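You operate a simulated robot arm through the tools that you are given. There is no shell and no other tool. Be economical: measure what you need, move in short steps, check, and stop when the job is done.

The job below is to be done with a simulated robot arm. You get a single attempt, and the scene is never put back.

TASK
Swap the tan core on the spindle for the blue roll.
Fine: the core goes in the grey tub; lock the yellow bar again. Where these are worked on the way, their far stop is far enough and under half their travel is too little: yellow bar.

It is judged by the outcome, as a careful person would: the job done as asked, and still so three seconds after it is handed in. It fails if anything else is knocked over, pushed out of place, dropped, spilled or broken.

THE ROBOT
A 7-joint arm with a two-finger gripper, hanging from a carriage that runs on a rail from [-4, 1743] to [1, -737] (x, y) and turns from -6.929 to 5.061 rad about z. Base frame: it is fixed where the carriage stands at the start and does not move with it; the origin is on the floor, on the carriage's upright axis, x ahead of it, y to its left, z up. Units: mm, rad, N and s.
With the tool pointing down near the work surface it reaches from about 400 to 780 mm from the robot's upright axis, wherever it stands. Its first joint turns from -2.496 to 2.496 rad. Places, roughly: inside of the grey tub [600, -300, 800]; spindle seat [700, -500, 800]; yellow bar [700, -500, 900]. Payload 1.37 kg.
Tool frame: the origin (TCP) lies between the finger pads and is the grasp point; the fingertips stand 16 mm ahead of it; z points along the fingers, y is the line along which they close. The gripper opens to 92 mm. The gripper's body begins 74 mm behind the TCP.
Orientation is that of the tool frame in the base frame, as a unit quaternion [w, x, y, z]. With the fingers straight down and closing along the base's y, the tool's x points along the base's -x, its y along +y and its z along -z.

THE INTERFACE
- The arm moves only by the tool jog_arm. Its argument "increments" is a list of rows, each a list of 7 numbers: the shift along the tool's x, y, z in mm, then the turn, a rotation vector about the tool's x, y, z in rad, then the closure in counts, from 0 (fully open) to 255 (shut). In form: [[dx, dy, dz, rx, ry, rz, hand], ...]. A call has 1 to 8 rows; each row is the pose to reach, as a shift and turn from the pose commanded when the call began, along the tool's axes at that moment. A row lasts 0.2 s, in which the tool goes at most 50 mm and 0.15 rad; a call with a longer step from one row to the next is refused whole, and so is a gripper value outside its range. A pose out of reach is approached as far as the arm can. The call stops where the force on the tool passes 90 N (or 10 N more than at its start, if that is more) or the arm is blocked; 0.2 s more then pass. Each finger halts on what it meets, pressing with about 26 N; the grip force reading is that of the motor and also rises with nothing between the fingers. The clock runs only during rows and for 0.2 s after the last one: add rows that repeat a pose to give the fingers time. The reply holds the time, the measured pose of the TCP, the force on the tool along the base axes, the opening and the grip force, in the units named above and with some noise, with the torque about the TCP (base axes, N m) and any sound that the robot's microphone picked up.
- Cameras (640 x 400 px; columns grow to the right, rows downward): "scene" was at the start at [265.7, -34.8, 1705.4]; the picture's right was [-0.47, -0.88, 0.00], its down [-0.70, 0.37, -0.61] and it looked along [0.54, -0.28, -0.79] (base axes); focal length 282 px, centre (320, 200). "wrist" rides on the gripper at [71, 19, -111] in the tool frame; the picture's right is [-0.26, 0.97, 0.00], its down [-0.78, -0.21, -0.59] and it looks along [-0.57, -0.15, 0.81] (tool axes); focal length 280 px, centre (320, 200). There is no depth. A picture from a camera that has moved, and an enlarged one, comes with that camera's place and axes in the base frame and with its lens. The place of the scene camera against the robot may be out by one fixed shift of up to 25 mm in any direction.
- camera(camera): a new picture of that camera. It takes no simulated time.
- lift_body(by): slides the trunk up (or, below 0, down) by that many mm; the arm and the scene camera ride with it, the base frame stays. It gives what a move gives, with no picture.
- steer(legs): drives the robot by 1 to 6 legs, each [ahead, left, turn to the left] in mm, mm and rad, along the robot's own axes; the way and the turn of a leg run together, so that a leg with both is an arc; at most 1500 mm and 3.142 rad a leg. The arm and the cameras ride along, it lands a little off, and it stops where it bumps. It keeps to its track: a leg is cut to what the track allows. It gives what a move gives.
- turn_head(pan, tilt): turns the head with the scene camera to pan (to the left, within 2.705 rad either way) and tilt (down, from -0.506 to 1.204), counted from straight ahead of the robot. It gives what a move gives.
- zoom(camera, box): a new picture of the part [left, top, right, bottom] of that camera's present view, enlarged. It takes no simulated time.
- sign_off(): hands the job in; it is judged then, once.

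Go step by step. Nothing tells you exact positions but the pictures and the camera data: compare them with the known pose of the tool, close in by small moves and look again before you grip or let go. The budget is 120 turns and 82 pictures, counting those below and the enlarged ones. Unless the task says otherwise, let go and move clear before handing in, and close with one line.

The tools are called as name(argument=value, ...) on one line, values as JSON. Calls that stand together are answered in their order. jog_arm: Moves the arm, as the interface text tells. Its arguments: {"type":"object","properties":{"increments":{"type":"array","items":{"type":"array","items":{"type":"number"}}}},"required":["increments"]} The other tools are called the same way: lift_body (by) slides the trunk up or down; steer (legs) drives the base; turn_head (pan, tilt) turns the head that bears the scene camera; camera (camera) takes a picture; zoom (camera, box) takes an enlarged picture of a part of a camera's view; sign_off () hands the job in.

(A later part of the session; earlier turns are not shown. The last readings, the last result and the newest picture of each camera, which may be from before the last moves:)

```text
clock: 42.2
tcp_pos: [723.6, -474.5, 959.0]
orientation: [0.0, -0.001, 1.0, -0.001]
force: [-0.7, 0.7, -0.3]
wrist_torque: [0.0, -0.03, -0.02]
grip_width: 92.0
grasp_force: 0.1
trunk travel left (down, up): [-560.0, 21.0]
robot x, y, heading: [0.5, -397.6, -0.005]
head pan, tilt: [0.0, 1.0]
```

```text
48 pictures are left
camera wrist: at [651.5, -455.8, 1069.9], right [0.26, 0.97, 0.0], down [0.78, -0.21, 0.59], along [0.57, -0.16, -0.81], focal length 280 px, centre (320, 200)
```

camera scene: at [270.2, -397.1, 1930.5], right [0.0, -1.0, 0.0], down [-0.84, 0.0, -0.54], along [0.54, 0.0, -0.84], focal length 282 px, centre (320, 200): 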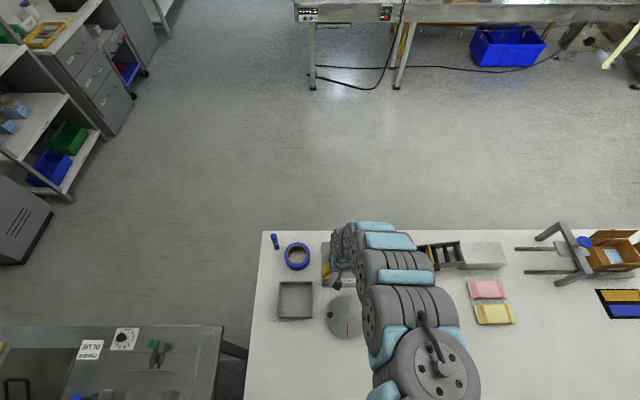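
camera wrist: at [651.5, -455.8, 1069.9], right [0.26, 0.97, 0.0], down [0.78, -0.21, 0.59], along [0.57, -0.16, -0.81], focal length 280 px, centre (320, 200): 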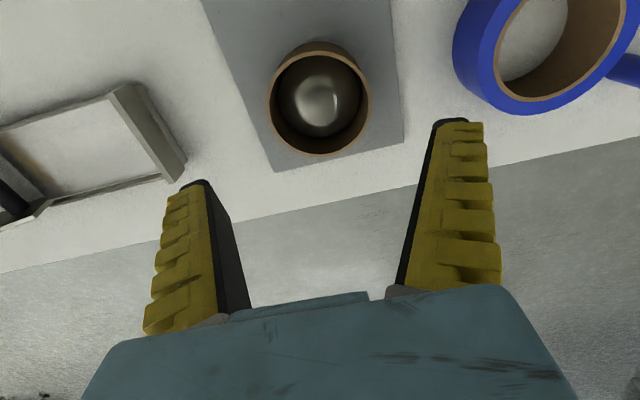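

Rim centre re-measured ≈(719,-474), diameter ≈80 mm. Lowering to just above the rim with the trunk, then checking.

jog_arm(increments=[[4, 0.5, 0, 0, 0, 0, 0], [4, 0.5, 0, 0, 0, 0, 0]])

lift_body(by=-84)

camera(camera="wrist")

```text
clock: 42.8
tcp_pos: [720.4, -474.3, 959.7]
orientation: [0.001, -0.001, 1.0, 0.0]
force: [-0.1, -0.2, 0.1]
wrist_torque: [0.02, 0.01, 0.0]
grip_width: 91.9
grasp_force: 0.0
trunk travel left (down, up): [-560.0, 21.0]
robot x, y, heading: [1.5, -398.3, 0.001]
head pan, tilt: [0.0, 1.0]
```

```text
clock: 44.0
tcp_pos: [719.9, -474.2, 874.6]
orientation: [0.001, -0.002, 1.0, -0.001]
force: [-1.0, -0.5, 0.8]
wrist_torque: [0.01, -0.01, -0.01]
grip_width: 92.0
grasp_force: 0.0
trunk travel left (down, up): [-476.0, 105.0]
robot x, y, heading: [-0.1, -398.6, -0.001]
head pan, tilt: [0.0, 1.0]
```

```text
47 pictures are left
camera wrist: at [648.0, -455.2, 986.1], right [0.26, 0.97, 0.0], down [0.78, -0.21, 0.59], along [0.57, -0.16, -0.81], focal length 280 px, centre (320, 200)
```

wrist: 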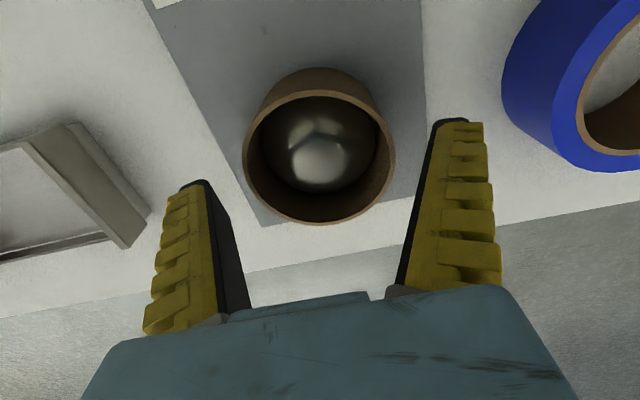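

Aligned. Lowering so the pads straddle the core.

lift_body(by=-20)

lift_body(by=-18)

camera(camera="wrist")

```text
clock: 44.7
tcp_pos: [719.6, -474.5, 854.3]
orientation: [0.0, 0.0, 1.0, -0.002]
force: [0.4, 0.0, 0.2]
wrist_torque: [0.02, -0.04, 0.0]
grip_width: 92.0
grasp_force: 0.1
trunk travel left (down, up): [-456.0, 125.0]
robot x, y, heading: [2.1, -396.9, 0.005]
head pan, tilt: [0.0, 1.0]
```

```text
clock: 45.4
tcp_pos: [719.7, -475.2, 837.4]
orientation: [0.001, -0.001, 1.0, -0.001]
force: [0.0, -0.5, -1.1]
wrist_torque: [0.01, -0.06, 0.01]
grip_width: 91.9
grasp_force: 0.1
trunk travel left (down, up): [-438.0, 143.0]
robot x, y, heading: [-0.0, -396.9, 0.0]
head pan, tilt: [0.0, 1.0]
```

```text
46 pictures are left
camera wrist: at [648.0, -455.2, 948.1], right [0.26, 0.97, 0.0], down [0.78, -0.21, 0.59], along [0.57, -0.16, -0.81], focal length 280 px, centre (320, 200)
```

wrist: 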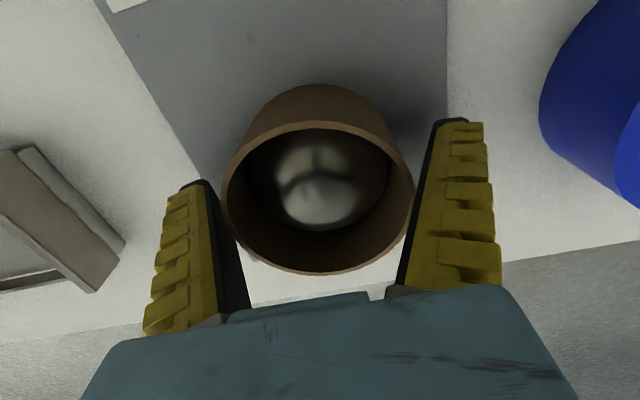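

Pads straddle the core. Closing on it.

jog_arm(increments=[[0, 0, 0, 0, 0, 0, 40], [0, 0, 0, 0, 0, 0, 80], [0, 0, 0, 0, 0, 0, 80]])

```text
clock: 46.2
tcp_pos: [719.3, -475.3, 836.5]
orientation: [0.001, -0.001, 1.0, -0.001]
force: [-0.1, -0.4, 1.7]
wrist_torque: [-0.05, 0.12, 0.01]
grip_width: 81.8
grasp_force: 25.6
trunk travel left (down, up): [-438.0, 143.0]
robot x, y, heading: [-1.5, -396.2, -0.002]
head pan, tilt: [0.0, 1.0]
```

Gripped at 82 mm. Lifting straight up.

lift_body(by=110)

camera(camera="wrist")

```text
clock: 47.6
tcp_pos: [720.4, -475.1, 947.7]
orientation: [0.001, 0.0, 1.0, -0.001]
force: [0.5, -0.4, -0.6]
wrist_torque: [-0.02, 0.01, 0.0]
grip_width: 65.5
grasp_force: 1.3
trunk travel left (down, up): [-548.0, 33.0]
robot x, y, heading: [-0.9, -395.7, 0.0]
head pan, tilt: [0.0, 1.0]
```

```text
45 pictures are left
camera wrist: at [647.7, -455.1, 1057.8], right [0.26, 0.97, 0.0], down [0.78, -0.21, 0.59], along [0.57, -0.16, -0.81], focal length 280 px, centre (320, 200)
```

wrist: 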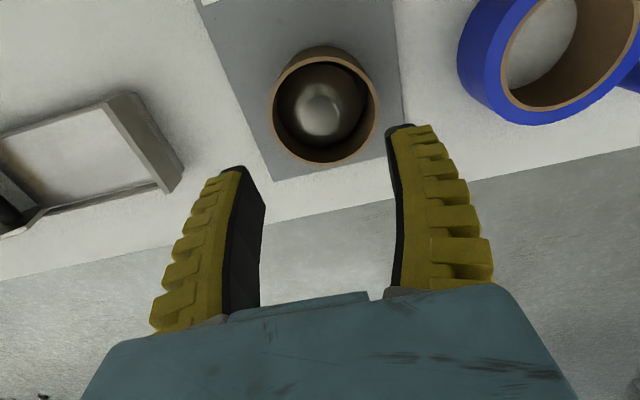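

The core slipped and stayed seated. I'll go lower, shift 4 mm in -x, and close fully for a firmer hold.

jog_arm(increments=[[2, 1, 0, 0, 0, 0, 0], [4, 2, 0, 0, 0, 0, 0], [4, 2, 0, 0, 0, 0, 0]])

lift_body(by=-108)

lift_body(by=-12)

camera(camera="wrist")

```text
clock: 48.4
tcp_pos: [715.8, -472.8, 947.7]
orientation: [0.0, -0.001, 1.0, -0.001]
force: [-0.1, -0.3, 0.5]
wrist_torque: [-0.02, 0.03, -0.03]
grip_width: 92.0
grasp_force: 0.2
trunk travel left (down, up): [-548.0, 33.0]
robot x, y, heading: [1.5, -397.1, -0.006]
head pan, tilt: [0.0, 1.0]
```

```text
clock: 49.8
tcp_pos: [716.0, -472.4, 839.0]
orientation: [0.0, -0.001, 1.0, -0.001]
force: [-0.7, 0.3, 0.0]
wrist_torque: [-0.03, 0.0, -0.02]
grip_width: 92.0
grasp_force: 0.1
trunk travel left (down, up): [-440.0, 141.0]
robot x, y, heading: [-3.1, -394.4, -0.008]
head pan, tilt: [0.0, 1.0]
```

```text
clock: 50.4
tcp_pos: [715.5, -473.4, 825.8]
orientation: [0.001, -0.001, 1.0, -0.001]
force: [1.7, 0.6, 1.1]
wrist_torque: [0.01, 0.11, 0.01]
grip_width: 92.4
grasp_force: 6.4
trunk travel left (down, up): [-428.0, 153.0]
robot x, y, heading: [3.4, -396.6, -0.0]
head pan, tilt: [0.0, 1.0]
```

```text
44 pictures are left
camera wrist: at [644.0, -453.3, 938.1], right [0.26, 0.97, 0.0], down [0.78, -0.21, 0.59], along [0.57, -0.16, -0.81], focal length 280 px, centre (320, 200)
```

wrist: 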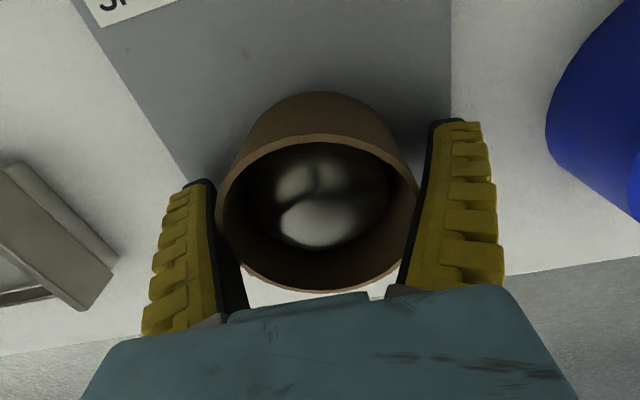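

Lower now. Closing fully, then a small lift to test the hold.

jog_arm(increments=[[0, 0, 0, 0, 0, 0, 60], [0, 0, 0, 0, 0, 0, 150], [0, 0, 0, 0, 0, 0, 255], [0, 0, 0, 0, 0, 0, 255]])

lift_body(by=15)

camera(camera="wrist")

```text
clock: 51.4
tcp_pos: [716.3, -472.6, 826.6]
orientation: [0.001, -0.002, 1.0, -0.001]
force: [0.3, -0.6, 2.0]
wrist_torque: [0.0, 0.09, 0.0]
grip_width: 82.4
grasp_force: 26.3
trunk travel left (down, up): [-428.0, 153.0]
robot x, y, heading: [-0.9, -395.4, 0.001]
head pan, tilt: [0.0, 1.0]
```

```text
clock: 52.0
tcp_pos: [717.2, -472.5, 842.0]
orientation: [0.001, -0.001, 1.0, -0.001]
force: [0.8, -0.4, 0.9]
wrist_torque: [-0.01, -0.01, 0.03]
grip_width: 82.5
grasp_force: 25.7
trunk travel left (down, up): [-443.0, 138.0]
robot x, y, heading: [1.7, -396.3, -0.005]
head pan, tilt: [0.0, 1.0]
```

```text
43 pictures are left
camera wrist: at [644.0, -453.2, 953.3], right [0.26, 0.97, 0.0], down [0.78, -0.21, 0.59], along [0.57, -0.16, -0.81], focal length 280 px, centre (320, 200)
```

wrist: 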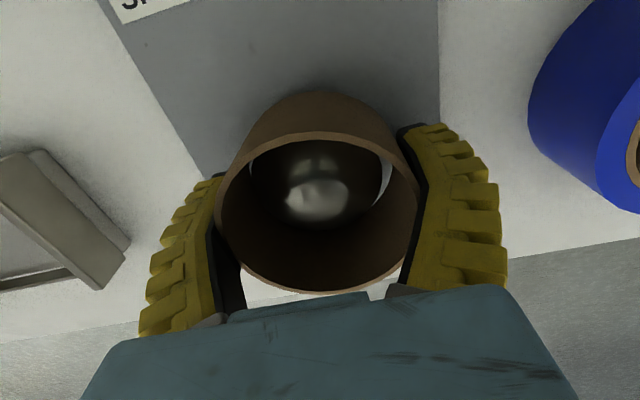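

The core is coming up. Lifting further.

lift_body(by=75)

camera(camera="wrist")

```text
clock: 53.1
tcp_pos: [714.6, -472.0, 916.3]
orientation: [-0.001, -0.002, 1.0, -0.001]
force: [0.1, -0.5, -0.3]
wrist_torque: [0.02, 0.03, 0.01]
grip_width: 82.0
grasp_force: 26.3
trunk travel left (down, up): [-518.0, 63.0]
robot x, y, heading: [2.4, -396.0, 0.003]
head pan, tilt: [0.0, 1.0]
```

```text
42 pictures are left
camera wrist: at [643.4, -453.2, 1027.8], right [0.26, 0.97, 0.0], down [0.78, -0.21, 0.59], along [0.57, -0.16, -0.81], focal length 280 px, centre (320, 200)
```

wrist: 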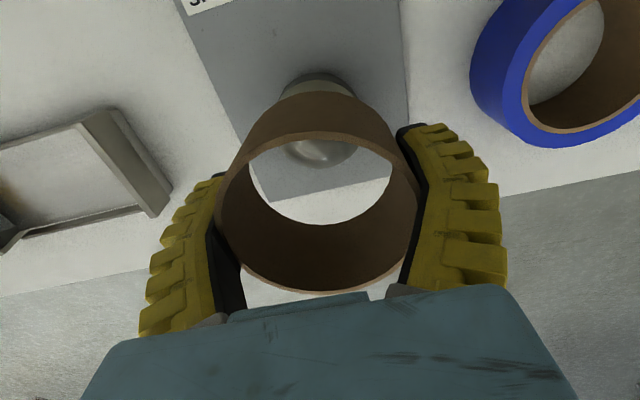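

Core is free of the spindle. From the scene view the tub spans about x 472–610, y -365…-226. Moving over the roll and then inward, well above everything.

jog_arm(increments=[[0, 35, -10, 0, 0, 0, 255], [0, 75, -15, 0, 0, 0, 255], [10, 115, -15, 0, 0, 0, 255], [30, 150, -15, 0, 0, 0, 255], [65, 172, -15, 0, 0, 0, 255], [105, 172, -15, 0, 0, 0, 255], [145, 172, -15, 0, 0, 0, 255], [145, 172, -15, 0, 0, 0, 255]])

camera(camera="wrist")

```text
clock: 54.9
tcp_pos: [569.7, -300.3, 931.1]
orientation: [0.0, 0.001, 1.0, -0.002]
force: [0.8, 0.0, 0.2]
wrist_torque: [-0.03, -0.01, -0.01]
grip_width: 81.4
grasp_force: 26.3
trunk travel left (down, up): [-518.0, 63.0]
robot x, y, heading: [1.2, -395.5, -0.003]
head pan, tilt: [0.0, 1.0]
```

```text
41 pictures are left
camera wrist: at [497.4, -281.1, 1042.3], right [0.26, 0.97, 0.0], down [0.78, -0.21, 0.59], along [0.57, -0.16, -0.81], focal length 280 px, centre (320, 200)
```

wrist: 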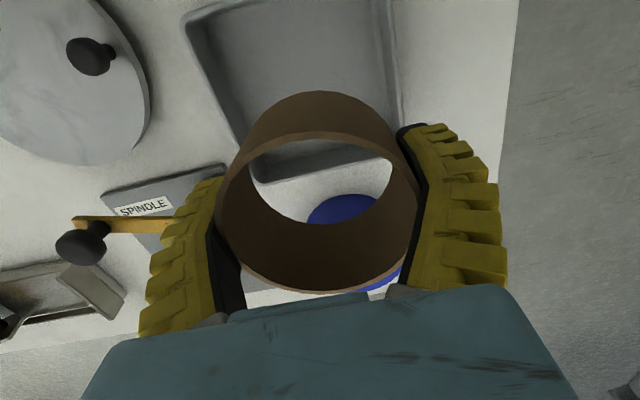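

Tub centre ≈(548,-303), interior ≈120 mm. I'll yaw 45° so the opened fingers fit its diagonal, and centre over it.

jog_arm(increments=[[4, 0, 0, 0, 0, 0.13, 255], [8, -1, 0, 0, 0, 0.26, 255], [12, -1.5, 0, 0, 0, 0.39, 255], [16, -2, 0, 0, 0, 0.52, 255], [20, -2.5, 0, 0, 0, 0.65, 255], [22, -3, 0, 0, 0, 0.78, 255], [22, -3, 0, 0, 0, 0.78, 255]])

lift_body(by=-60)

camera(camera="wrist")

camera(camera="scene")

```text
clock: 56.5
tcp_pos: [549.3, -303.6, 931.5]
orientation: [0.002, 0.38, 0.925, -0.001]
force: [0.5, -0.1, 0.4]
wrist_torque: [0.0, -0.03, -0.02]
grip_width: 81.6
grasp_force: 26.2
trunk travel left (down, up): [-518.0, 63.0]
robot x, y, heading: [1.0, -394.2, -0.002]
head pan, tilt: [0.0, 1.0]
```

```text
clock: 57.5
tcp_pos: [549.5, -303.5, 871.3]
orientation: [0.001, 0.38, 0.925, 0.0]
force: [-0.3, 0.3, 0.4]
wrist_torque: [0.02, 0.02, 0.02]
grip_width: 81.2
grasp_force: 25.3
trunk travel left (down, up): [-458.0, 123.0]
robot x, y, heading: [3.3, -396.3, 0.0]
head pan, tilt: [0.0, 1.0]
```

```text
40 pictures are left
camera wrist: at [511.0, -240.2, 982.4], right [0.86, 0.5, 0.0], down [0.41, -0.7, 0.59], along [0.3, -0.51, -0.81], focal length 280 px, centre (320, 200)
```

wrist: 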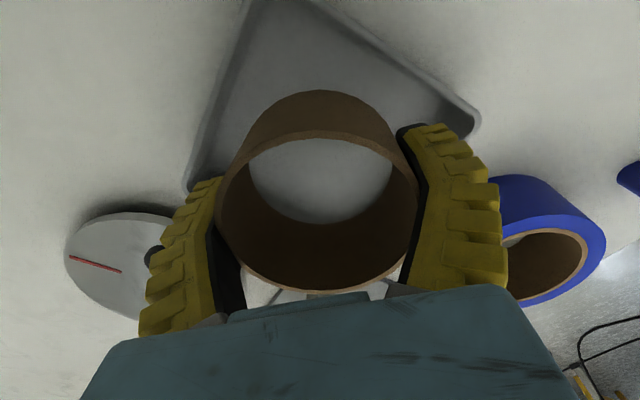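

```text
39 pictures are left
camera scene: at [270.3, -397.0, 1807.5], right [0.0, -1.0, 0.0], down [-0.84, 0.0, -0.54], along [0.54, 0.0, -0.84], focal length 282 px, centre (320, 200)
```

scene: 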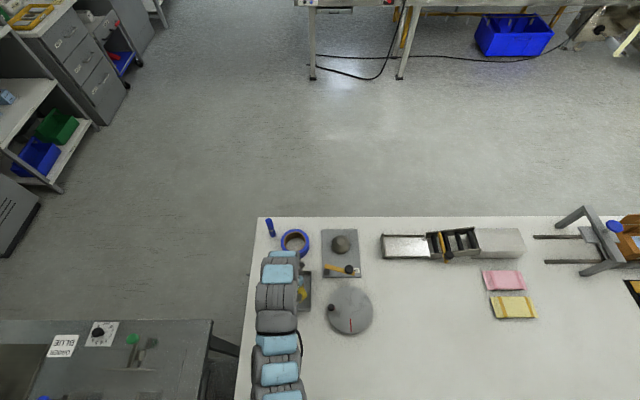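

Well centred over the tub. Lowering further.

lift_body(by=-36)

camera(camera="wrist")

```text
clock: 58.3
tcp_pos: [550.4, -304.2, 834.7]
orientation: [0.001, 0.38, 0.925, -0.001]
force: [-0.4, 0.3, -0.3]
wrist_torque: [-0.03, -0.01, 0.02]
grip_width: 81.2
grasp_force: 26.0
trunk travel left (down, up): [-422.0, 159.0]
robot x, y, heading: [4.6, -400.4, -0.004]
head pan, tilt: [0.0, 1.0]
```

```text
38 pictures are left
camera wrist: at [511.0, -240.2, 946.4], right [0.86, 0.5, 0.0], down [0.41, -0.7, 0.59], along [0.3, -0.51, -0.81], focal length 280 px, centre (320, 200)
```

wrist: 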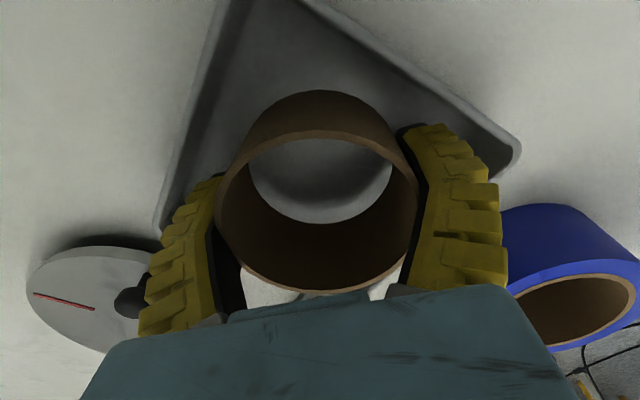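

lift_body(by=-6)

lift_body(by=-4)

camera(camera="wrist")

```text
clock: 58.9
tcp_pos: [548.7, -303.1, 830.2]
orientation: [0.002, 0.38, 0.925, 0.0]
force: [0.6, 1.1, -0.7]
wrist_torque: [-0.01, -0.02, 0.0]
grip_width: 81.1
grasp_force: 25.9
trunk travel left (down, up): [-416.0, 165.0]
robot x, y, heading: [-0.7, -396.2, 0.0]
head pan, tilt: [0.0, 1.0]
```

```text
clock: 59.4
tcp_pos: [550.5, -303.6, 825.9]
orientation: [0.001, 0.38, 0.925, 0.0]
force: [-0.8, 0.0, -1.4]
wrist_torque: [-0.02, -0.01, 0.03]
grip_width: 80.7
grasp_force: 25.9
trunk travel left (down, up): [-412.0, 169.0]
robot x, y, heading: [-0.3, -394.8, 0.001]
head pan, tilt: [0.0, 1.0]
```

```text
37 pictures are left
camera wrist: at [510.9, -240.2, 936.3], right [0.86, 0.5, 0.0], down [0.41, -0.7, 0.59], along [0.3, -0.51, -0.81], focal length 280 px, centre (320, 200)
```

wrist: 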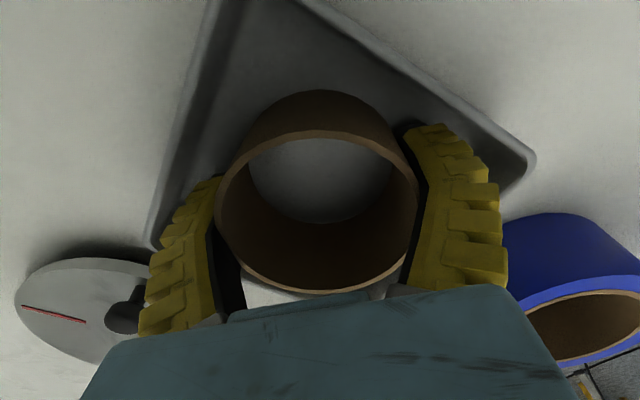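

lift_body(by=-4)

lift_body(by=-3)

```text
clock: 59.9
tcp_pos: [550.4, -304.6, 822.5]
orientation: [0.002, 0.38, 0.925, 0.0]
force: [-9.3, -2.4, 27.1]
wrist_torque: [-0.17, 0.15, -0.13]
grip_width: 80.8
grasp_force: 25.8
trunk travel left (down, up): [-408.0, 173.0]
robot x, y, heading: [0.8, -399.4, -0.001]
head pan, tilt: [0.0, 1.0]
```

```text
clock: 60.5
tcp_pos: [549.5, -304.9, 818.9]
orientation: [0.001, 0.379, 0.925, -0.001]
force: [-5.8, -2.6, 23.8]
wrist_torque: [-0.11, 0.11, -0.03]
grip_width: 80.8
grasp_force: 25.9
trunk travel left (down, up): [-405.0, 176.0]
robot x, y, heading: [1.8, -396.2, -0.002]
head pan, tilt: [0.0, 1.0]
```

The core touches the tub floor. Releasing and rising.

jog_arm(increments=[[0, 0, -2, 0, 0, 0, 30], [0, 0, -2, 0, 0, 0, 0], [0, 0, -2, 0, 0, 0, 0]])

lift_body(by=60)

camera(camera="wrist")

```text
clock: 61.3
tcp_pos: [549.7, -304.5, 820.6]
orientation: [0.0, 0.379, 0.925, -0.001]
force: [0.4, 0.0, 0.6]
wrist_torque: [-0.02, 0.02, -0.01]
grip_width: 93.3
grasp_force: 6.6
trunk travel left (down, up): [-405.0, 176.0]
robot x, y, heading: [-1.3, -395.3, 0.002]
head pan, tilt: [0.0, 1.0]
```

```text
clock: 62.3
tcp_pos: [549.7, -303.4, 879.8]
orientation: [0.001, 0.38, 0.925, -0.002]
force: [-0.2, 0.8, -0.1]
wrist_torque: [-0.03, -0.03, -0.02]
grip_width: 92.1
grasp_force: 0.1
trunk travel left (down, up): [-465.0, 116.0]
robot x, y, heading: [1.0, -398.3, -0.003]
head pan, tilt: [0.0, 1.0]
```

```text
36 pictures are left
camera wrist: at [510.7, -240.5, 991.1], right [0.86, 0.5, 0.0], down [0.41, -0.7, 0.59], along [0.3, -0.51, -0.81], focal length 280 px, centre (320, 200)
```

wrist: 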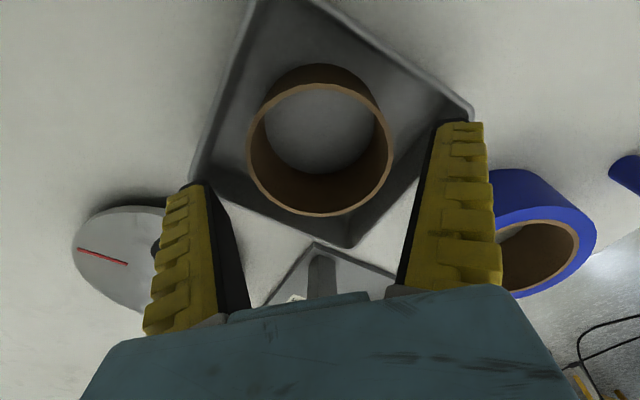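

The core sits in the tub. Next I'll rise and view the bare spindle and the blue roll to measure both.

lift_body(by=90)

jog_arm(increments=[[-20, -5, 0, 0, 0, -0.13, 0], [-40, -10, 0, 0, 0, -0.26, 0], [-60, -15, 0, 0, 0, -0.39, 0], [-80, -20, 0, 0, 0, -0.52, 0], [-100, -25, 0, 0, 0, -0.65, 0], [-120, -30, 0, 0, 0, -0.78, 0], [-120, -30, 0, 0, 0, -0.78, 0]])

camera(camera="wrist")

```text
clock: 63.5
tcp_pos: [549.3, -303.6, 970.6]
orientation: [0.001, 0.379, 0.925, -0.001]
force: [-0.5, 0.8, -0.5]
wrist_torque: [0.0, -0.04, 0.01]
grip_width: 91.7
grasp_force: 0.0
trunk travel left (down, up): [-555.0, 26.0]
robot x, y, heading: [0.2, -396.4, 0.002]
head pan, tilt: [0.0, 1.0]
```

```text
clock: 65.1
tcp_pos: [613.7, -410.5, 970.4]
orientation: [0.0, -0.001, 1.0, -0.001]
force: [-0.4, 0.1, 0.1]
wrist_torque: [0.0, 0.04, -0.02]
grip_width: 91.9
grasp_force: 0.1
trunk travel left (down, up): [-555.0, 26.0]
robot x, y, heading: [-1.4, -396.4, -0.003]
head pan, tilt: [0.0, 1.0]
```

```text
35 pictures are left
camera wrist: at [541.4, -390.9, 1081.5], right [0.26, 0.97, 0.0], down [0.78, -0.21, 0.59], along [0.57, -0.15, -0.81], focal length 280 px, centre (320, 200)
```

wrist: 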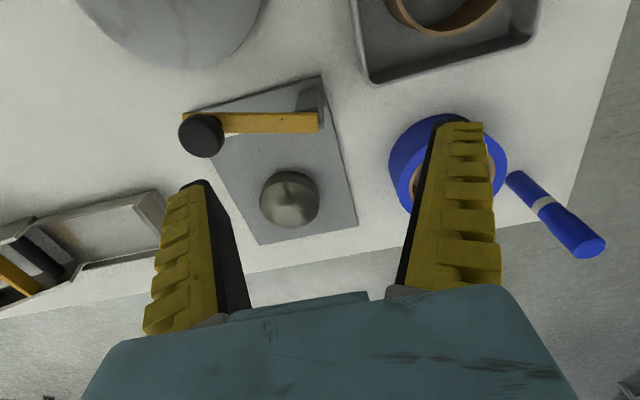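

zoom(camera="wrist", box=[220, 140, 370, 234])

jog_arm(increments=[[-10, 40, 0, 0, 0, 0, 0], [-20, 80, 0, 0, 0, 0, 0], [-30, 105, 0, 0, 0, 0, 0], [-30, 105, 0, 0, 0, 0, 0]])

camera(camera="wrist")

```text
4.26 times, centred on (295, 187) of wrist
camera zoom: at [541.4, -390.9, 1081.5], right [0.26, 0.97, 0.0], down [0.78, -0.21, 0.59], along [0.57, -0.15, -0.81], focal length 1193 px, centre (426, 255)
```

zoom: 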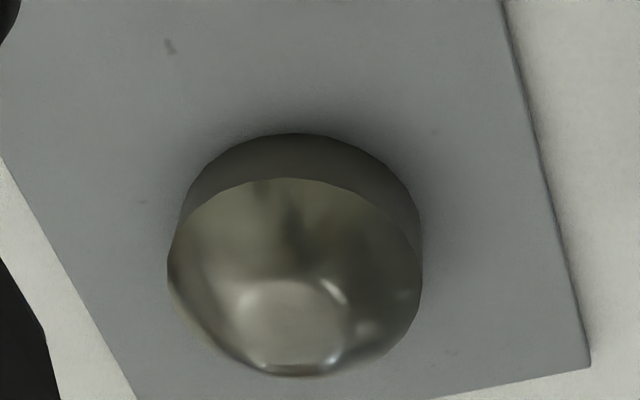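

```text
clock: 66.1
tcp_pos: [644.4, -304.4, 970.1]
orientation: [0.002, 0.0, 1.0, -0.001]
force: [-1.2, -0.7, -0.3]
wrist_torque: [-0.02, 0.0, -0.01]
grip_width: 92.0
grasp_force: 0.1
trunk travel left (down, up): [-555.0, 26.0]
robot x, y, heading: [-0.5, -397.7, -0.003]
head pan, tilt: [0.0, 1.0]
```

```text
33 pictures are left
camera wrist: at [571.4, -285.0, 1081.3], right [0.26, 0.97, 0.0], down [0.78, -0.21, 0.59], along [0.57, -0.16, -0.81], focal length 280 px, centre (320, 200)
```

wrist: 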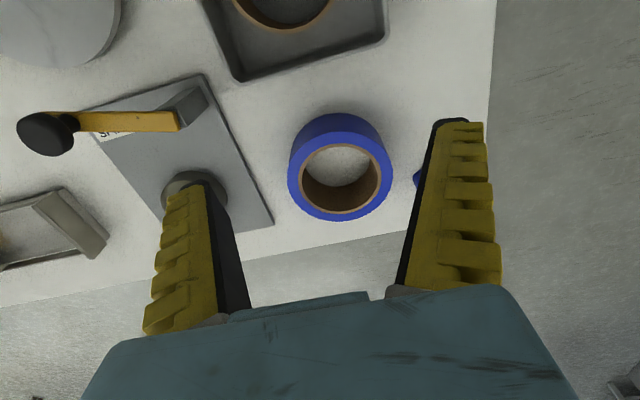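

Spindle ≈70 mm wide with a dome top at z≈845. Roll: centre ≈(717,-302), OD ≈103, ID ≈77, rim z≈849. It's too big to grip across, so I'll grip its wall on the -y side. Positioning over that.

jog_arm(increments=[[-36, -21, 0, 0, 0, 0, 60], [-72.6, -42.6, 0, 0, 0, 0, 115], [-72.6, -42.6, 0, 0, 0, 0, 115]])

lift_body(by=-80)

camera(camera="wrist")

```text
clock: 66.9
tcp_pos: [715.7, -347.0, 971.1]
orientation: [0.001, -0.001, 1.0, -0.001]
force: [0.5, -0.4, 0.5]
wrist_torque: [0.01, -0.01, 0.01]
grip_width: 53.1
grasp_force: 1.7
trunk travel left (down, up): [-555.0, 26.0]
robot x, y, heading: [0.2, -400.1, -0.002]
head pan, tilt: [0.0, 1.0]
```

```text
clock: 68.1
tcp_pos: [716.3, -349.1, 890.3]
orientation: [0.001, -0.002, 1.0, -0.001]
force: [-0.2, -0.3, -0.4]
wrist_torque: [0.03, 0.03, 0.01]
grip_width: 53.3
grasp_force: 2.1
trunk travel left (down, up): [-475.0, 106.0]
robot x, y, heading: [2.7, -397.8, -0.001]
head pan, tilt: [0.0, 1.0]
```

```text
32 pictures are left
camera wrist: at [643.5, -328.1, 1001.9], right [0.26, 0.97, 0.0], down [0.78, -0.21, 0.59], along [0.57, -0.16, -0.81], focal length 280 px, centre (320, 200)
```

wrist: 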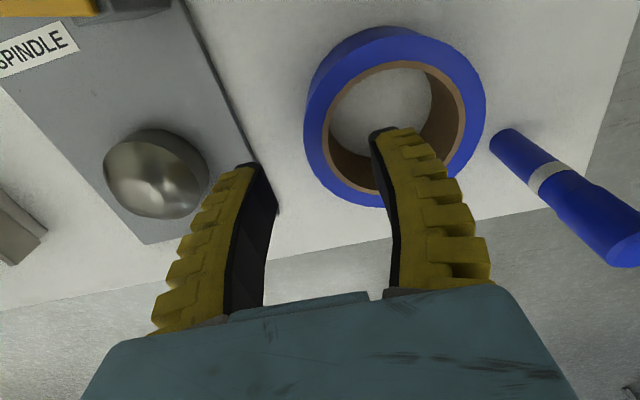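

Roll centre confirmed ≈(714,-303); the fingers straddle its -y wall. Lowering.

lift_body(by=-26)

camera(camera="wrist")

```text
clock: 68.8
tcp_pos: [717.0, -346.5, 865.7]
orientation: [0.001, -0.001, 1.0, -0.001]
force: [-0.9, -0.9, 0.0]
wrist_torque: [0.01, 0.01, -0.01]
grip_width: 53.5
grasp_force: 2.4
trunk travel left (down, up): [-449.0, 132.0]
robot x, y, heading: [2.7, -400.1, -0.001]
head pan, tilt: [0.0, 1.0]
```

```text
31 pictures are left
camera wrist: at [643.5, -328.1, 975.9], right [0.26, 0.97, 0.0], down [0.78, -0.21, 0.59], along [0.57, -0.16, -0.81], focal length 280 px, centre (320, 200)
```

wrist: 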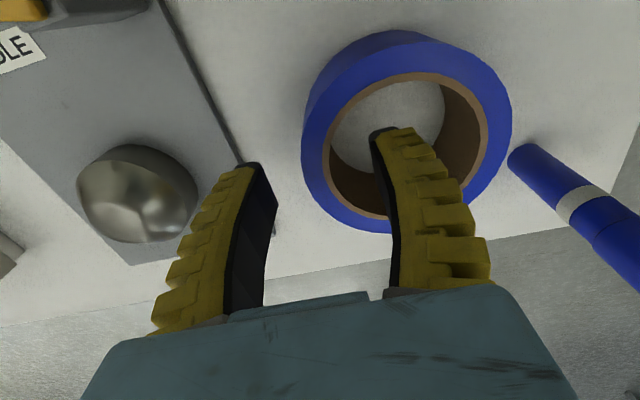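

jog_arm(increments=[[3, 0, 0, 0, 0, 0, 115], [3, 0, 0, 0, 0, 0, 115]])

lift_body(by=-20)

camera(camera="wrist")

```text
clock: 69.4
tcp_pos: [711.3, -347.2, 864.2]
orientation: [0.0, 0.0, 1.0, -0.001]
force: [-0.3, 0.3, 0.0]
wrist_torque: [0.0, -0.02, 0.01]
grip_width: 53.4
grasp_force: 2.0
trunk travel left (down, up): [-449.0, 132.0]
robot x, y, heading: [0.1, -396.0, -0.004]
head pan, tilt: [0.0, 1.0]
```

```text
clock: 70.1
tcp_pos: [713.1, -347.5, 846.1]
orientation: [0.001, -0.001, 1.0, 0.0]
force: [1.1, 1.1, 0.0]
wrist_torque: [0.0, 0.0, 0.0]
grip_width: 53.2
grasp_force: 2.3
trunk travel left (down, up): [-429.0, 152.0]
robot x, y, heading: [1.6, -399.1, -0.001]
head pan, tilt: [0.0, 1.0]
```

```text
30 pictures are left
camera wrist: at [640.3, -328.2, 956.0], right [0.26, 0.97, 0.0], down [0.78, -0.21, 0.59], along [0.57, -0.16, -0.81], focal length 280 px, centre (320, 200)
```

wrist: 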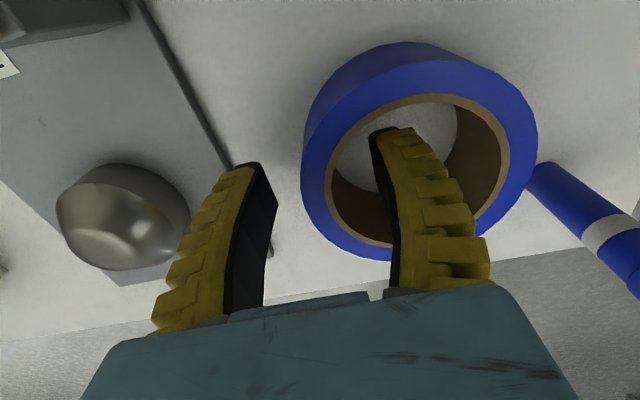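

Tips are about 19 mm inside. Closing on the wall.

jog_arm(increments=[[0, 0, 0, 0, 0, 0, 160], [0, 0, 0, 0, 0, 0, 200], [0, 0, 0, 0, 0, 0, 230], [0, 0, 0, 0, 0, 0, 255], [0, 0, 0, 0, 0, 0, 255]])

lift_body(by=20)

camera(camera="wrist")

```text
clock: 71.3
tcp_pos: [712.1, -347.5, 844.9]
orientation: [0.002, -0.001, 1.0, -0.001]
force: [-1.6, 0.3, 5.1]
wrist_torque: [-0.09, 0.2, -0.04]
grip_width: 8.6
grasp_force: 26.0
trunk travel left (down, up): [-429.0, 152.0]
robot x, y, heading: [0.6, -396.0, -0.0]
head pan, tilt: [0.0, 1.0]
```

```text
clock: 71.9
tcp_pos: [711.4, -348.1, 864.1]
orientation: [0.0, -0.001, 1.0, 0.0]
force: [0.4, -0.5, -0.7]
wrist_torque: [-0.01, 0.01, 0.01]
grip_width: 5.9
grasp_force: 26.0
trunk travel left (down, up): [-449.0, 132.0]
robot x, y, heading: [-0.5, -396.8, -0.002]
head pan, tilt: [0.0, 1.0]
```

```text
29 pictures are left
camera wrist: at [639.7, -328.2, 975.7], right [0.26, 0.97, 0.0], down [0.78, -0.21, 0.59], along [0.57, -0.16, -0.81], focal length 280 px, centre (320, 200)
```

wrist: 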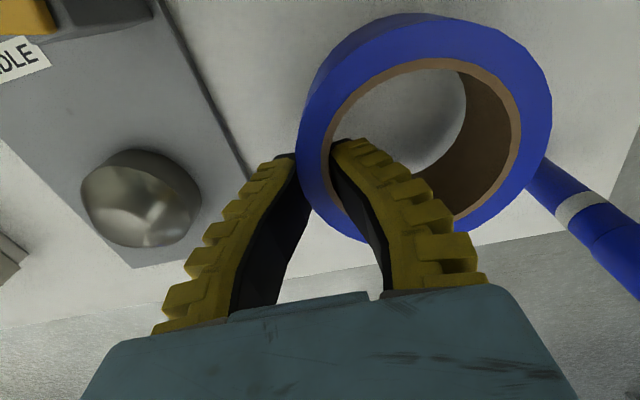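

The roll is lifting, hanging close to level. Lifting more and checking.

lift_body(by=60)

camera(camera="wrist")

zoom(camera="scene", box=[240, 200, 400, 300])

```text
clock: 72.9
tcp_pos: [712.1, -347.9, 924.5]
orientation: [0.0, -0.001, 1.0, -0.001]
force: [-0.7, 0.0, -2.1]
wrist_torque: [-0.05, -0.06, -0.01]
grip_width: 6.1
grasp_force: 25.4
trunk travel left (down, up): [-509.0, 72.0]
robot x, y, heading: [1.6, -397.4, -0.009]
head pan, tilt: [0.0, 1.0]
```

```text
28 pictures are left
camera wrist: at [639.7, -328.2, 1035.6], right [0.26, 0.97, 0.0], down [0.78, -0.21, 0.59], along [0.57, -0.16, -0.81], focal length 280 px, centre (320, 200)
```

wrist: 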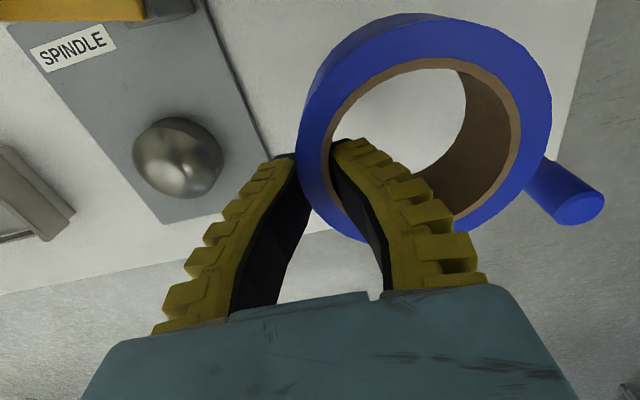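

```text
4.00 times, centred on (320, 250) of scene
camera zoom: at [270.2, -397.0, 1858.4], right [0.0, -1.0, 0.0], down [-0.84, 0.0, -0.54], along [0.54, 0.0, -0.84], focal length 1128 px, centre (320, 0)
```

zoom: 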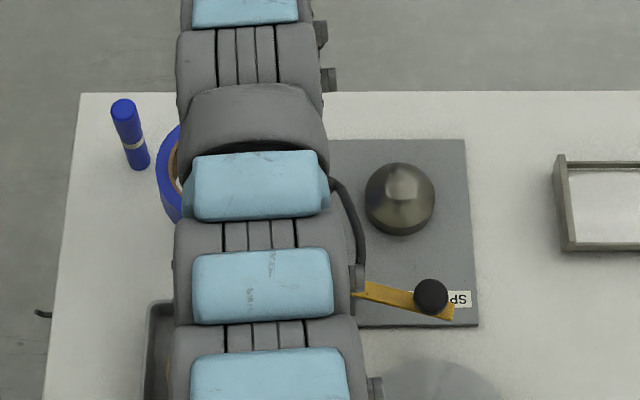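

The roll is held level; its centre sits about (-15,+47) mm from the TCP. The spindle centre is ≈(717.5,-473.5), so the TCP goes to ≈(732,-520).

jog_arm(increments=[[-4, -35, 0, 0, 0, 0, 255], [-8, -70, 0, 0, 0, 0, 255], [-12, -105, 0, 0, 0, 0, 255], [-16, -140, 0, 0, 0, 0, 255], [-20, -172, 0, 0, 0, 0, 255], [-20, -172, 0, 0, 0, 0, 255]])

camera(camera="wrist")

zoom(camera="scene", box=[240, 200, 400, 300])

```text
clock: 74.3
tcp_pos: [732.6, -520.2, 927.3]
orientation: [0.001, -0.001, 1.0, -0.001]
force: [0.0, 0.4, -1.4]
wrist_torque: [-0.07, 0.02, 0.01]
grip_width: 5.9
grasp_force: 26.1
trunk travel left (down, up): [-509.0, 72.0]
robot x, y, heading: [1.7, -393.5, -0.001]
head pan, tilt: [0.0, 1.0]
```

```text
26 pictures are left
camera wrist: at [658.9, -500.3, 1037.8], right [0.26, 0.97, 0.0], down [0.78, -0.21, 0.59], along [0.57, -0.16, -0.81], focal length 280 px, centre (320, 200)
```

wrist: 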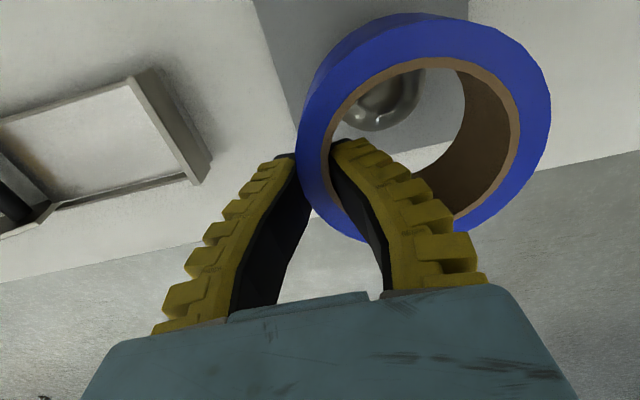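

```text
4.00 times, centred on (320, 250) of scene
camera zoom: at [270.3, -397.0, 1858.5], right [0.0, -1.0, 0.0], down [-0.84, 0.0, -0.54], along [0.54, 0.0, -0.84], focal length 1128 px, centre (320, 0)
```

zoom: 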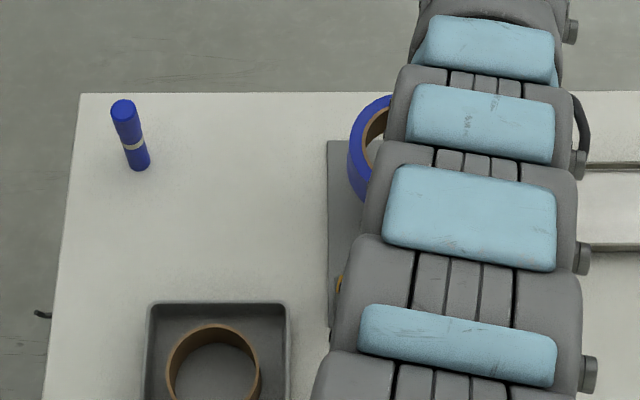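

Both views agree to within a few mm. Nudging -2 mm in x and lowering until the dome enters the roll, then looking again.

jog_arm(increments=[[2, -1, 0, 0, 0, 0, 255], [2, -1, 0, 0, 0, 0, 255]])

lift_body(by=-38)

camera(camera="wrist")

```text
clock: 74.9
tcp_pos: [730.4, -520.5, 925.1]
orientation: [0.0, -0.001, 1.0, -0.001]
force: [0.2, 0.2, -1.9]
wrist_torque: [-0.09, -0.02, 0.0]
grip_width: 6.0
grasp_force: 25.9
trunk travel left (down, up): [-509.0, 72.0]
robot x, y, heading: [3.0, -397.7, -0.006]
head pan, tilt: [0.0, 1.0]
```

```text
clock: 75.8
tcp_pos: [730.9, -519.6, 887.8]
orientation: [0.001, -0.001, 1.0, -0.001]
force: [-0.4, 0.5, -0.7]
wrist_torque: [-0.07, 0.0, -0.01]
grip_width: 6.2
grasp_force: 26.0
trunk travel left (down, up): [-471.0, 110.0]
robot x, y, heading: [1.1, -398.4, -0.002]
head pan, tilt: [0.0, 1.0]
```

```text
24 pictures are left
camera wrist: at [658.1, -501.2, 998.7], right [0.26, 0.97, 0.0], down [0.78, -0.21, 0.59], along [0.57, -0.16, -0.81], focal length 280 px, centre (320, 200)
```

wrist: 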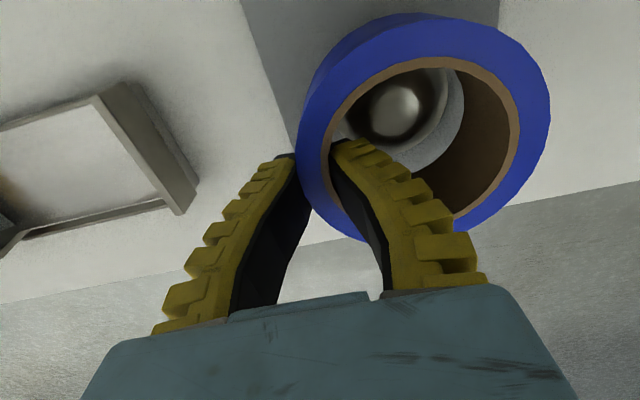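

The dome top lines up with the roll's bore within ~3 mm. Correcting +2.5 mm in x and lowering gently.

jog_arm(increments=[[-2.5, 0, 0, 0, 0, 0, 255], [-2.5, 0, 0, 0, 0, 0, 255]])

lift_body(by=-15)

lift_body(by=-7)

camera(camera="wrist")

```text
clock: 76.4
tcp_pos: [730.9, -519.6, 887.8]
orientation: [0.001, -0.001, 1.0, -0.001]
force: [0.1, 0.2, -1.5]
wrist_torque: [-0.08, 0.01, 0.02]
grip_width: 6.1
grasp_force: 26.2
trunk travel left (down, up): [-471.0, 110.0]
robot x, y, heading: [2.3, -396.6, -0.002]
head pan, tilt: [0.0, 1.0]
```

```text
clock: 77.0
tcp_pos: [728.9, -520.2, 872.6]
orientation: [0.0, -0.001, 1.0, -0.001]
force: [-2.5, -0.1, -2.0]
wrist_torque: [-0.06, 0.04, 0.06]
grip_width: 5.8
grasp_force: 25.8
trunk travel left (down, up): [-456.0, 125.0]
robot x, y, heading: [-2.5, -397.4, -0.0]
head pan, tilt: [0.0, 1.0]
```

```text
clock: 77.5
tcp_pos: [729.7, -520.9, 864.9]
orientation: [-0.001, -0.001, 1.0, -0.001]
force: [-1.4, -0.3, -2.0]
wrist_torque: [-0.12, 0.06, 0.1]
grip_width: 6.1
grasp_force: 26.0
trunk travel left (down, up): [-449.0, 132.0]
robot x, y, heading: [1.5, -398.3, 0.003]
head pan, tilt: [0.0, 1.0]
```

```text
23 pictures are left
camera wrist: at [657.2, -501.1, 976.1], right [0.26, 0.97, 0.0], down [0.78, -0.21, 0.59], along [0.57, -0.16, -0.81], focal length 280 px, centre (320, 200)
```

wrist: 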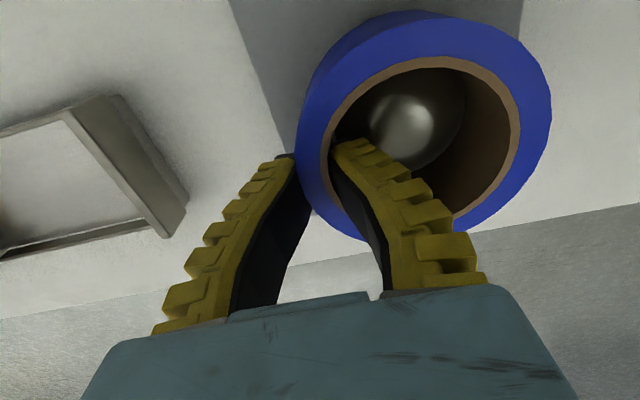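

Dome is inside the bore. Continuing down in small steps.

lift_body(by=-5)

lift_body(by=-4)

camera(camera="wrist")

```text
clock: 78.1
tcp_pos: [729.3, -520.1, 858.9]
orientation: [0.001, -0.001, 1.0, -0.001]
force: [-2.0, 0.6, -1.6]
wrist_torque: [-0.1, 0.08, 0.1]
grip_width: 6.0
grasp_force: 25.8
trunk travel left (down, up): [-444.0, 137.0]
robot x, y, heading: [4.3, -400.0, 0.0]
head pan, tilt: [0.0, 1.0]
```

```text
clock: 78.6
tcp_pos: [729.8, -520.3, 856.1]
orientation: [0.0, 0.0, 1.0, 0.0]
force: [-2.8, 0.4, -1.8]
wrist_torque: [-0.04, 0.05, 0.09]
grip_width: 5.9
grasp_force: 26.1
trunk travel left (down, up): [-440.0, 141.0]
robot x, y, heading: [5.1, -397.7, 0.001]
head pan, tilt: [0.0, 1.0]
```

```text
22 pictures are left
camera wrist: at [657.2, -501.1, 967.2], right [0.26, 0.97, 0.0], down [0.78, -0.21, 0.59], along [0.57, -0.16, -0.81], focal length 280 px, centre (320, 200)
```

wrist: 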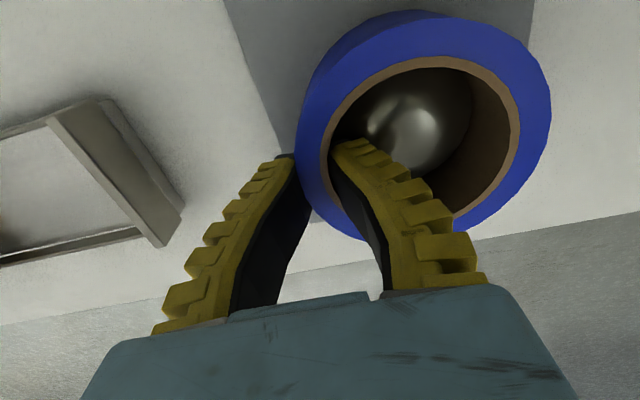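

lift_body(by=-4)

lift_body(by=-3)

```text
clock: 79.2
tcp_pos: [730.2, -520.4, 852.4]
orientation: [0.0, -0.001, 1.0, -0.001]
force: [-13.2, 1.7, 18.5]
wrist_torque: [0.19, 0.28, 0.34]
grip_width: 7.3
grasp_force: 25.5
trunk travel left (down, up): [-436.0, 145.0]
robot x, y, heading: [0.8, -394.8, -0.001]
head pan, tilt: [0.0, 1.0]
```

```text
clock: 79.7
tcp_pos: [730.6, -520.6, 850.1]
orientation: [0.001, -0.001, 1.0, -0.001]
force: [-19.9, 1.7, 36.0]
wrist_torque: [0.42, 0.27, 0.56]
grip_width: 10.5
grasp_force: 26.4
trunk travel left (down, up): [-433.0, 148.0]
robot x, y, heading: [-1.5, -398.2, -0.002]
head pan, tilt: [0.0, 1.0]
```

Firm contact at the expected seat height. Looking, then releasing by a small opening.

jog_arm(increments=[[0, 0, -2, 0, 0, 0, 225], [0, 0, -2, 0, 0, 0, 200], [0, 0, -2, 0, 0, 0, 190], [0, 0, -2, 0, 0, 0, 190]])

camera(camera="wrist")

```text
clock: 80.7
tcp_pos: [731.6, -524.8, 853.4]
orientation: [0.0, -0.001, 1.0, -0.002]
force: [-3.7, -13.0, 14.4]
wrist_torque: [0.35, 0.12, 0.23]
grip_width: 19.8
grasp_force: 0.0
trunk travel left (down, up): [-433.0, 148.0]
robot x, y, heading: [2.2, -395.6, -0.003]
head pan, tilt: [0.0, 1.0]
```

```text
21 pictures are left
camera wrist: at [658.6, -504.8, 963.4], right [0.26, 0.97, 0.0], down [0.78, -0.21, 0.59], along [0.57, -0.16, -0.81], focal length 280 px, centre (320, 200)
```

wrist: 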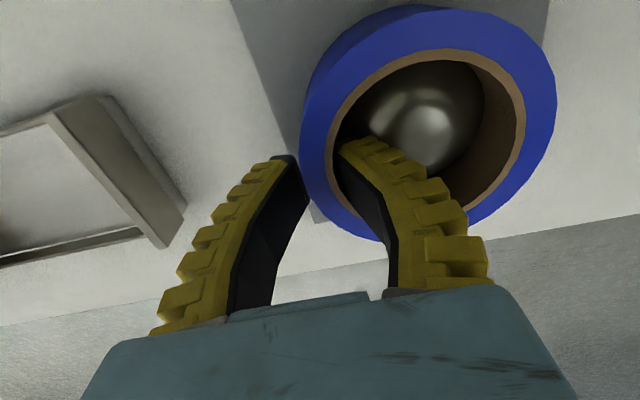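

The inner finger touches the dome; the wall is free. Rising straight up.

lift_body(by=12)

camera(camera="wrist")

```text
clock: 81.3
tcp_pos: [731.3, -518.6, 863.1]
orientation: [0.0, -0.002, 1.0, -0.001]
force: [-0.6, -0.6, 0.8]
wrist_torque: [0.01, 0.0, 0.02]
grip_width: 27.6
grasp_force: 2.6
trunk travel left (down, up): [-445.0, 136.0]
robot x, y, heading: [1.7, -394.7, 0.005]
head pan, tilt: [0.0, 1.0]
```

```text
20 pictures are left
camera wrist: at [657.6, -499.8, 974.4], right [0.26, 0.97, 0.0], down [0.78, -0.21, 0.59], along [0.57, -0.15, -0.81], focal length 280 px, centre (320, 200)
```

wrist: 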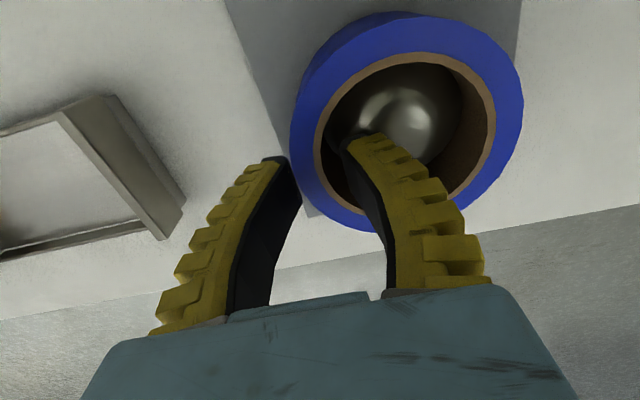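

Roll stayed on the spindle. Rising clear to check that it's seated flat.

lift_body(by=90)

jog_arm(increments=[[40, 15, 0, 0, 0, 0, 60], [80, 30, 0, 0, 0, 0, 0], [110, 45, 0, 0, 0, 0, 0], [110, 45, 0, 0, 0, 0, 0]])

camera(camera="wrist")

```text
clock: 82.5
tcp_pos: [730.3, -521.5, 953.5]
orientation: [0.002, -0.002, 1.0, -0.001]
force: [-0.5, 0.9, 0.5]
wrist_torque: [-0.03, -0.01, 0.01]
grip_width: 27.5
grasp_force: 2.8
trunk travel left (down, up): [-535.0, 46.0]
robot x, y, heading: [4.1, -398.6, -0.008]
head pan, tilt: [0.0, 1.0]
```

```text
clock: 83.5
tcp_pos: [618.2, -475.2, 951.2]
orientation: [0.0, -0.002, 1.0, -0.001]
force: [-0.3, 0.2, -0.1]
wrist_torque: [0.01, -0.02, 0.01]
grip_width: 92.0
grasp_force: 0.0
trunk travel left (down, up): [-535.0, 46.0]
robot x, y, heading: [0.7, -396.9, -0.0]
head pan, tilt: [0.0, 1.0]
```

```text
19 pictures are left
camera wrist: at [546.6, -456.1, 1063.4], right [0.26, 0.97, 0.0], down [0.78, -0.21, 0.59], along [0.57, -0.15, -0.81], focal length 280 px, centre (320, 200)
```

wrist: 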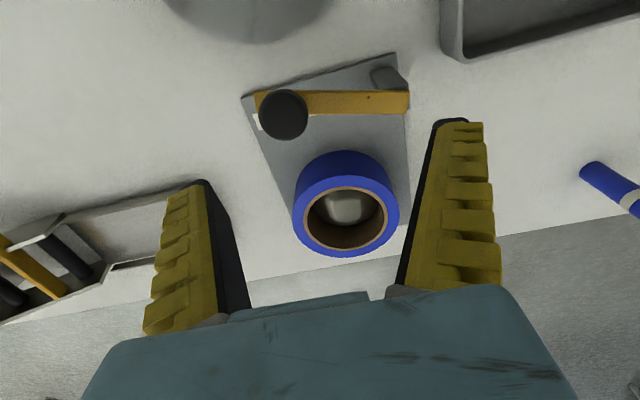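

zoom(camera="wrist", box=[240, 130, 440, 265])

```text
2.96 times, centred on (340, 198) of wrist
camera zoom: at [546.6, -456.1, 1063.4], right [0.26, 0.97, 0.0], down [0.78, -0.21, 0.59], along [0.57, -0.15, -0.81], focal length 831 px, centre (261, 207)
```

zoom: 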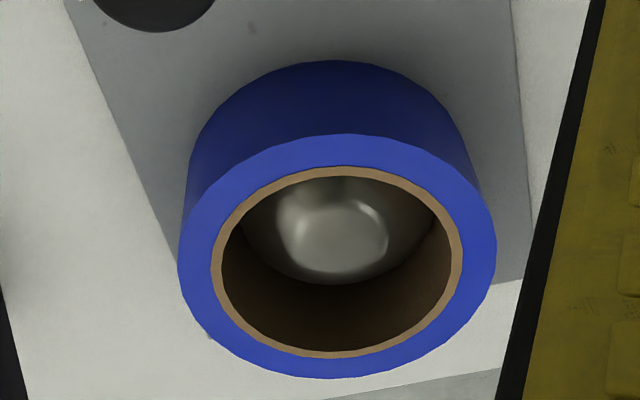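

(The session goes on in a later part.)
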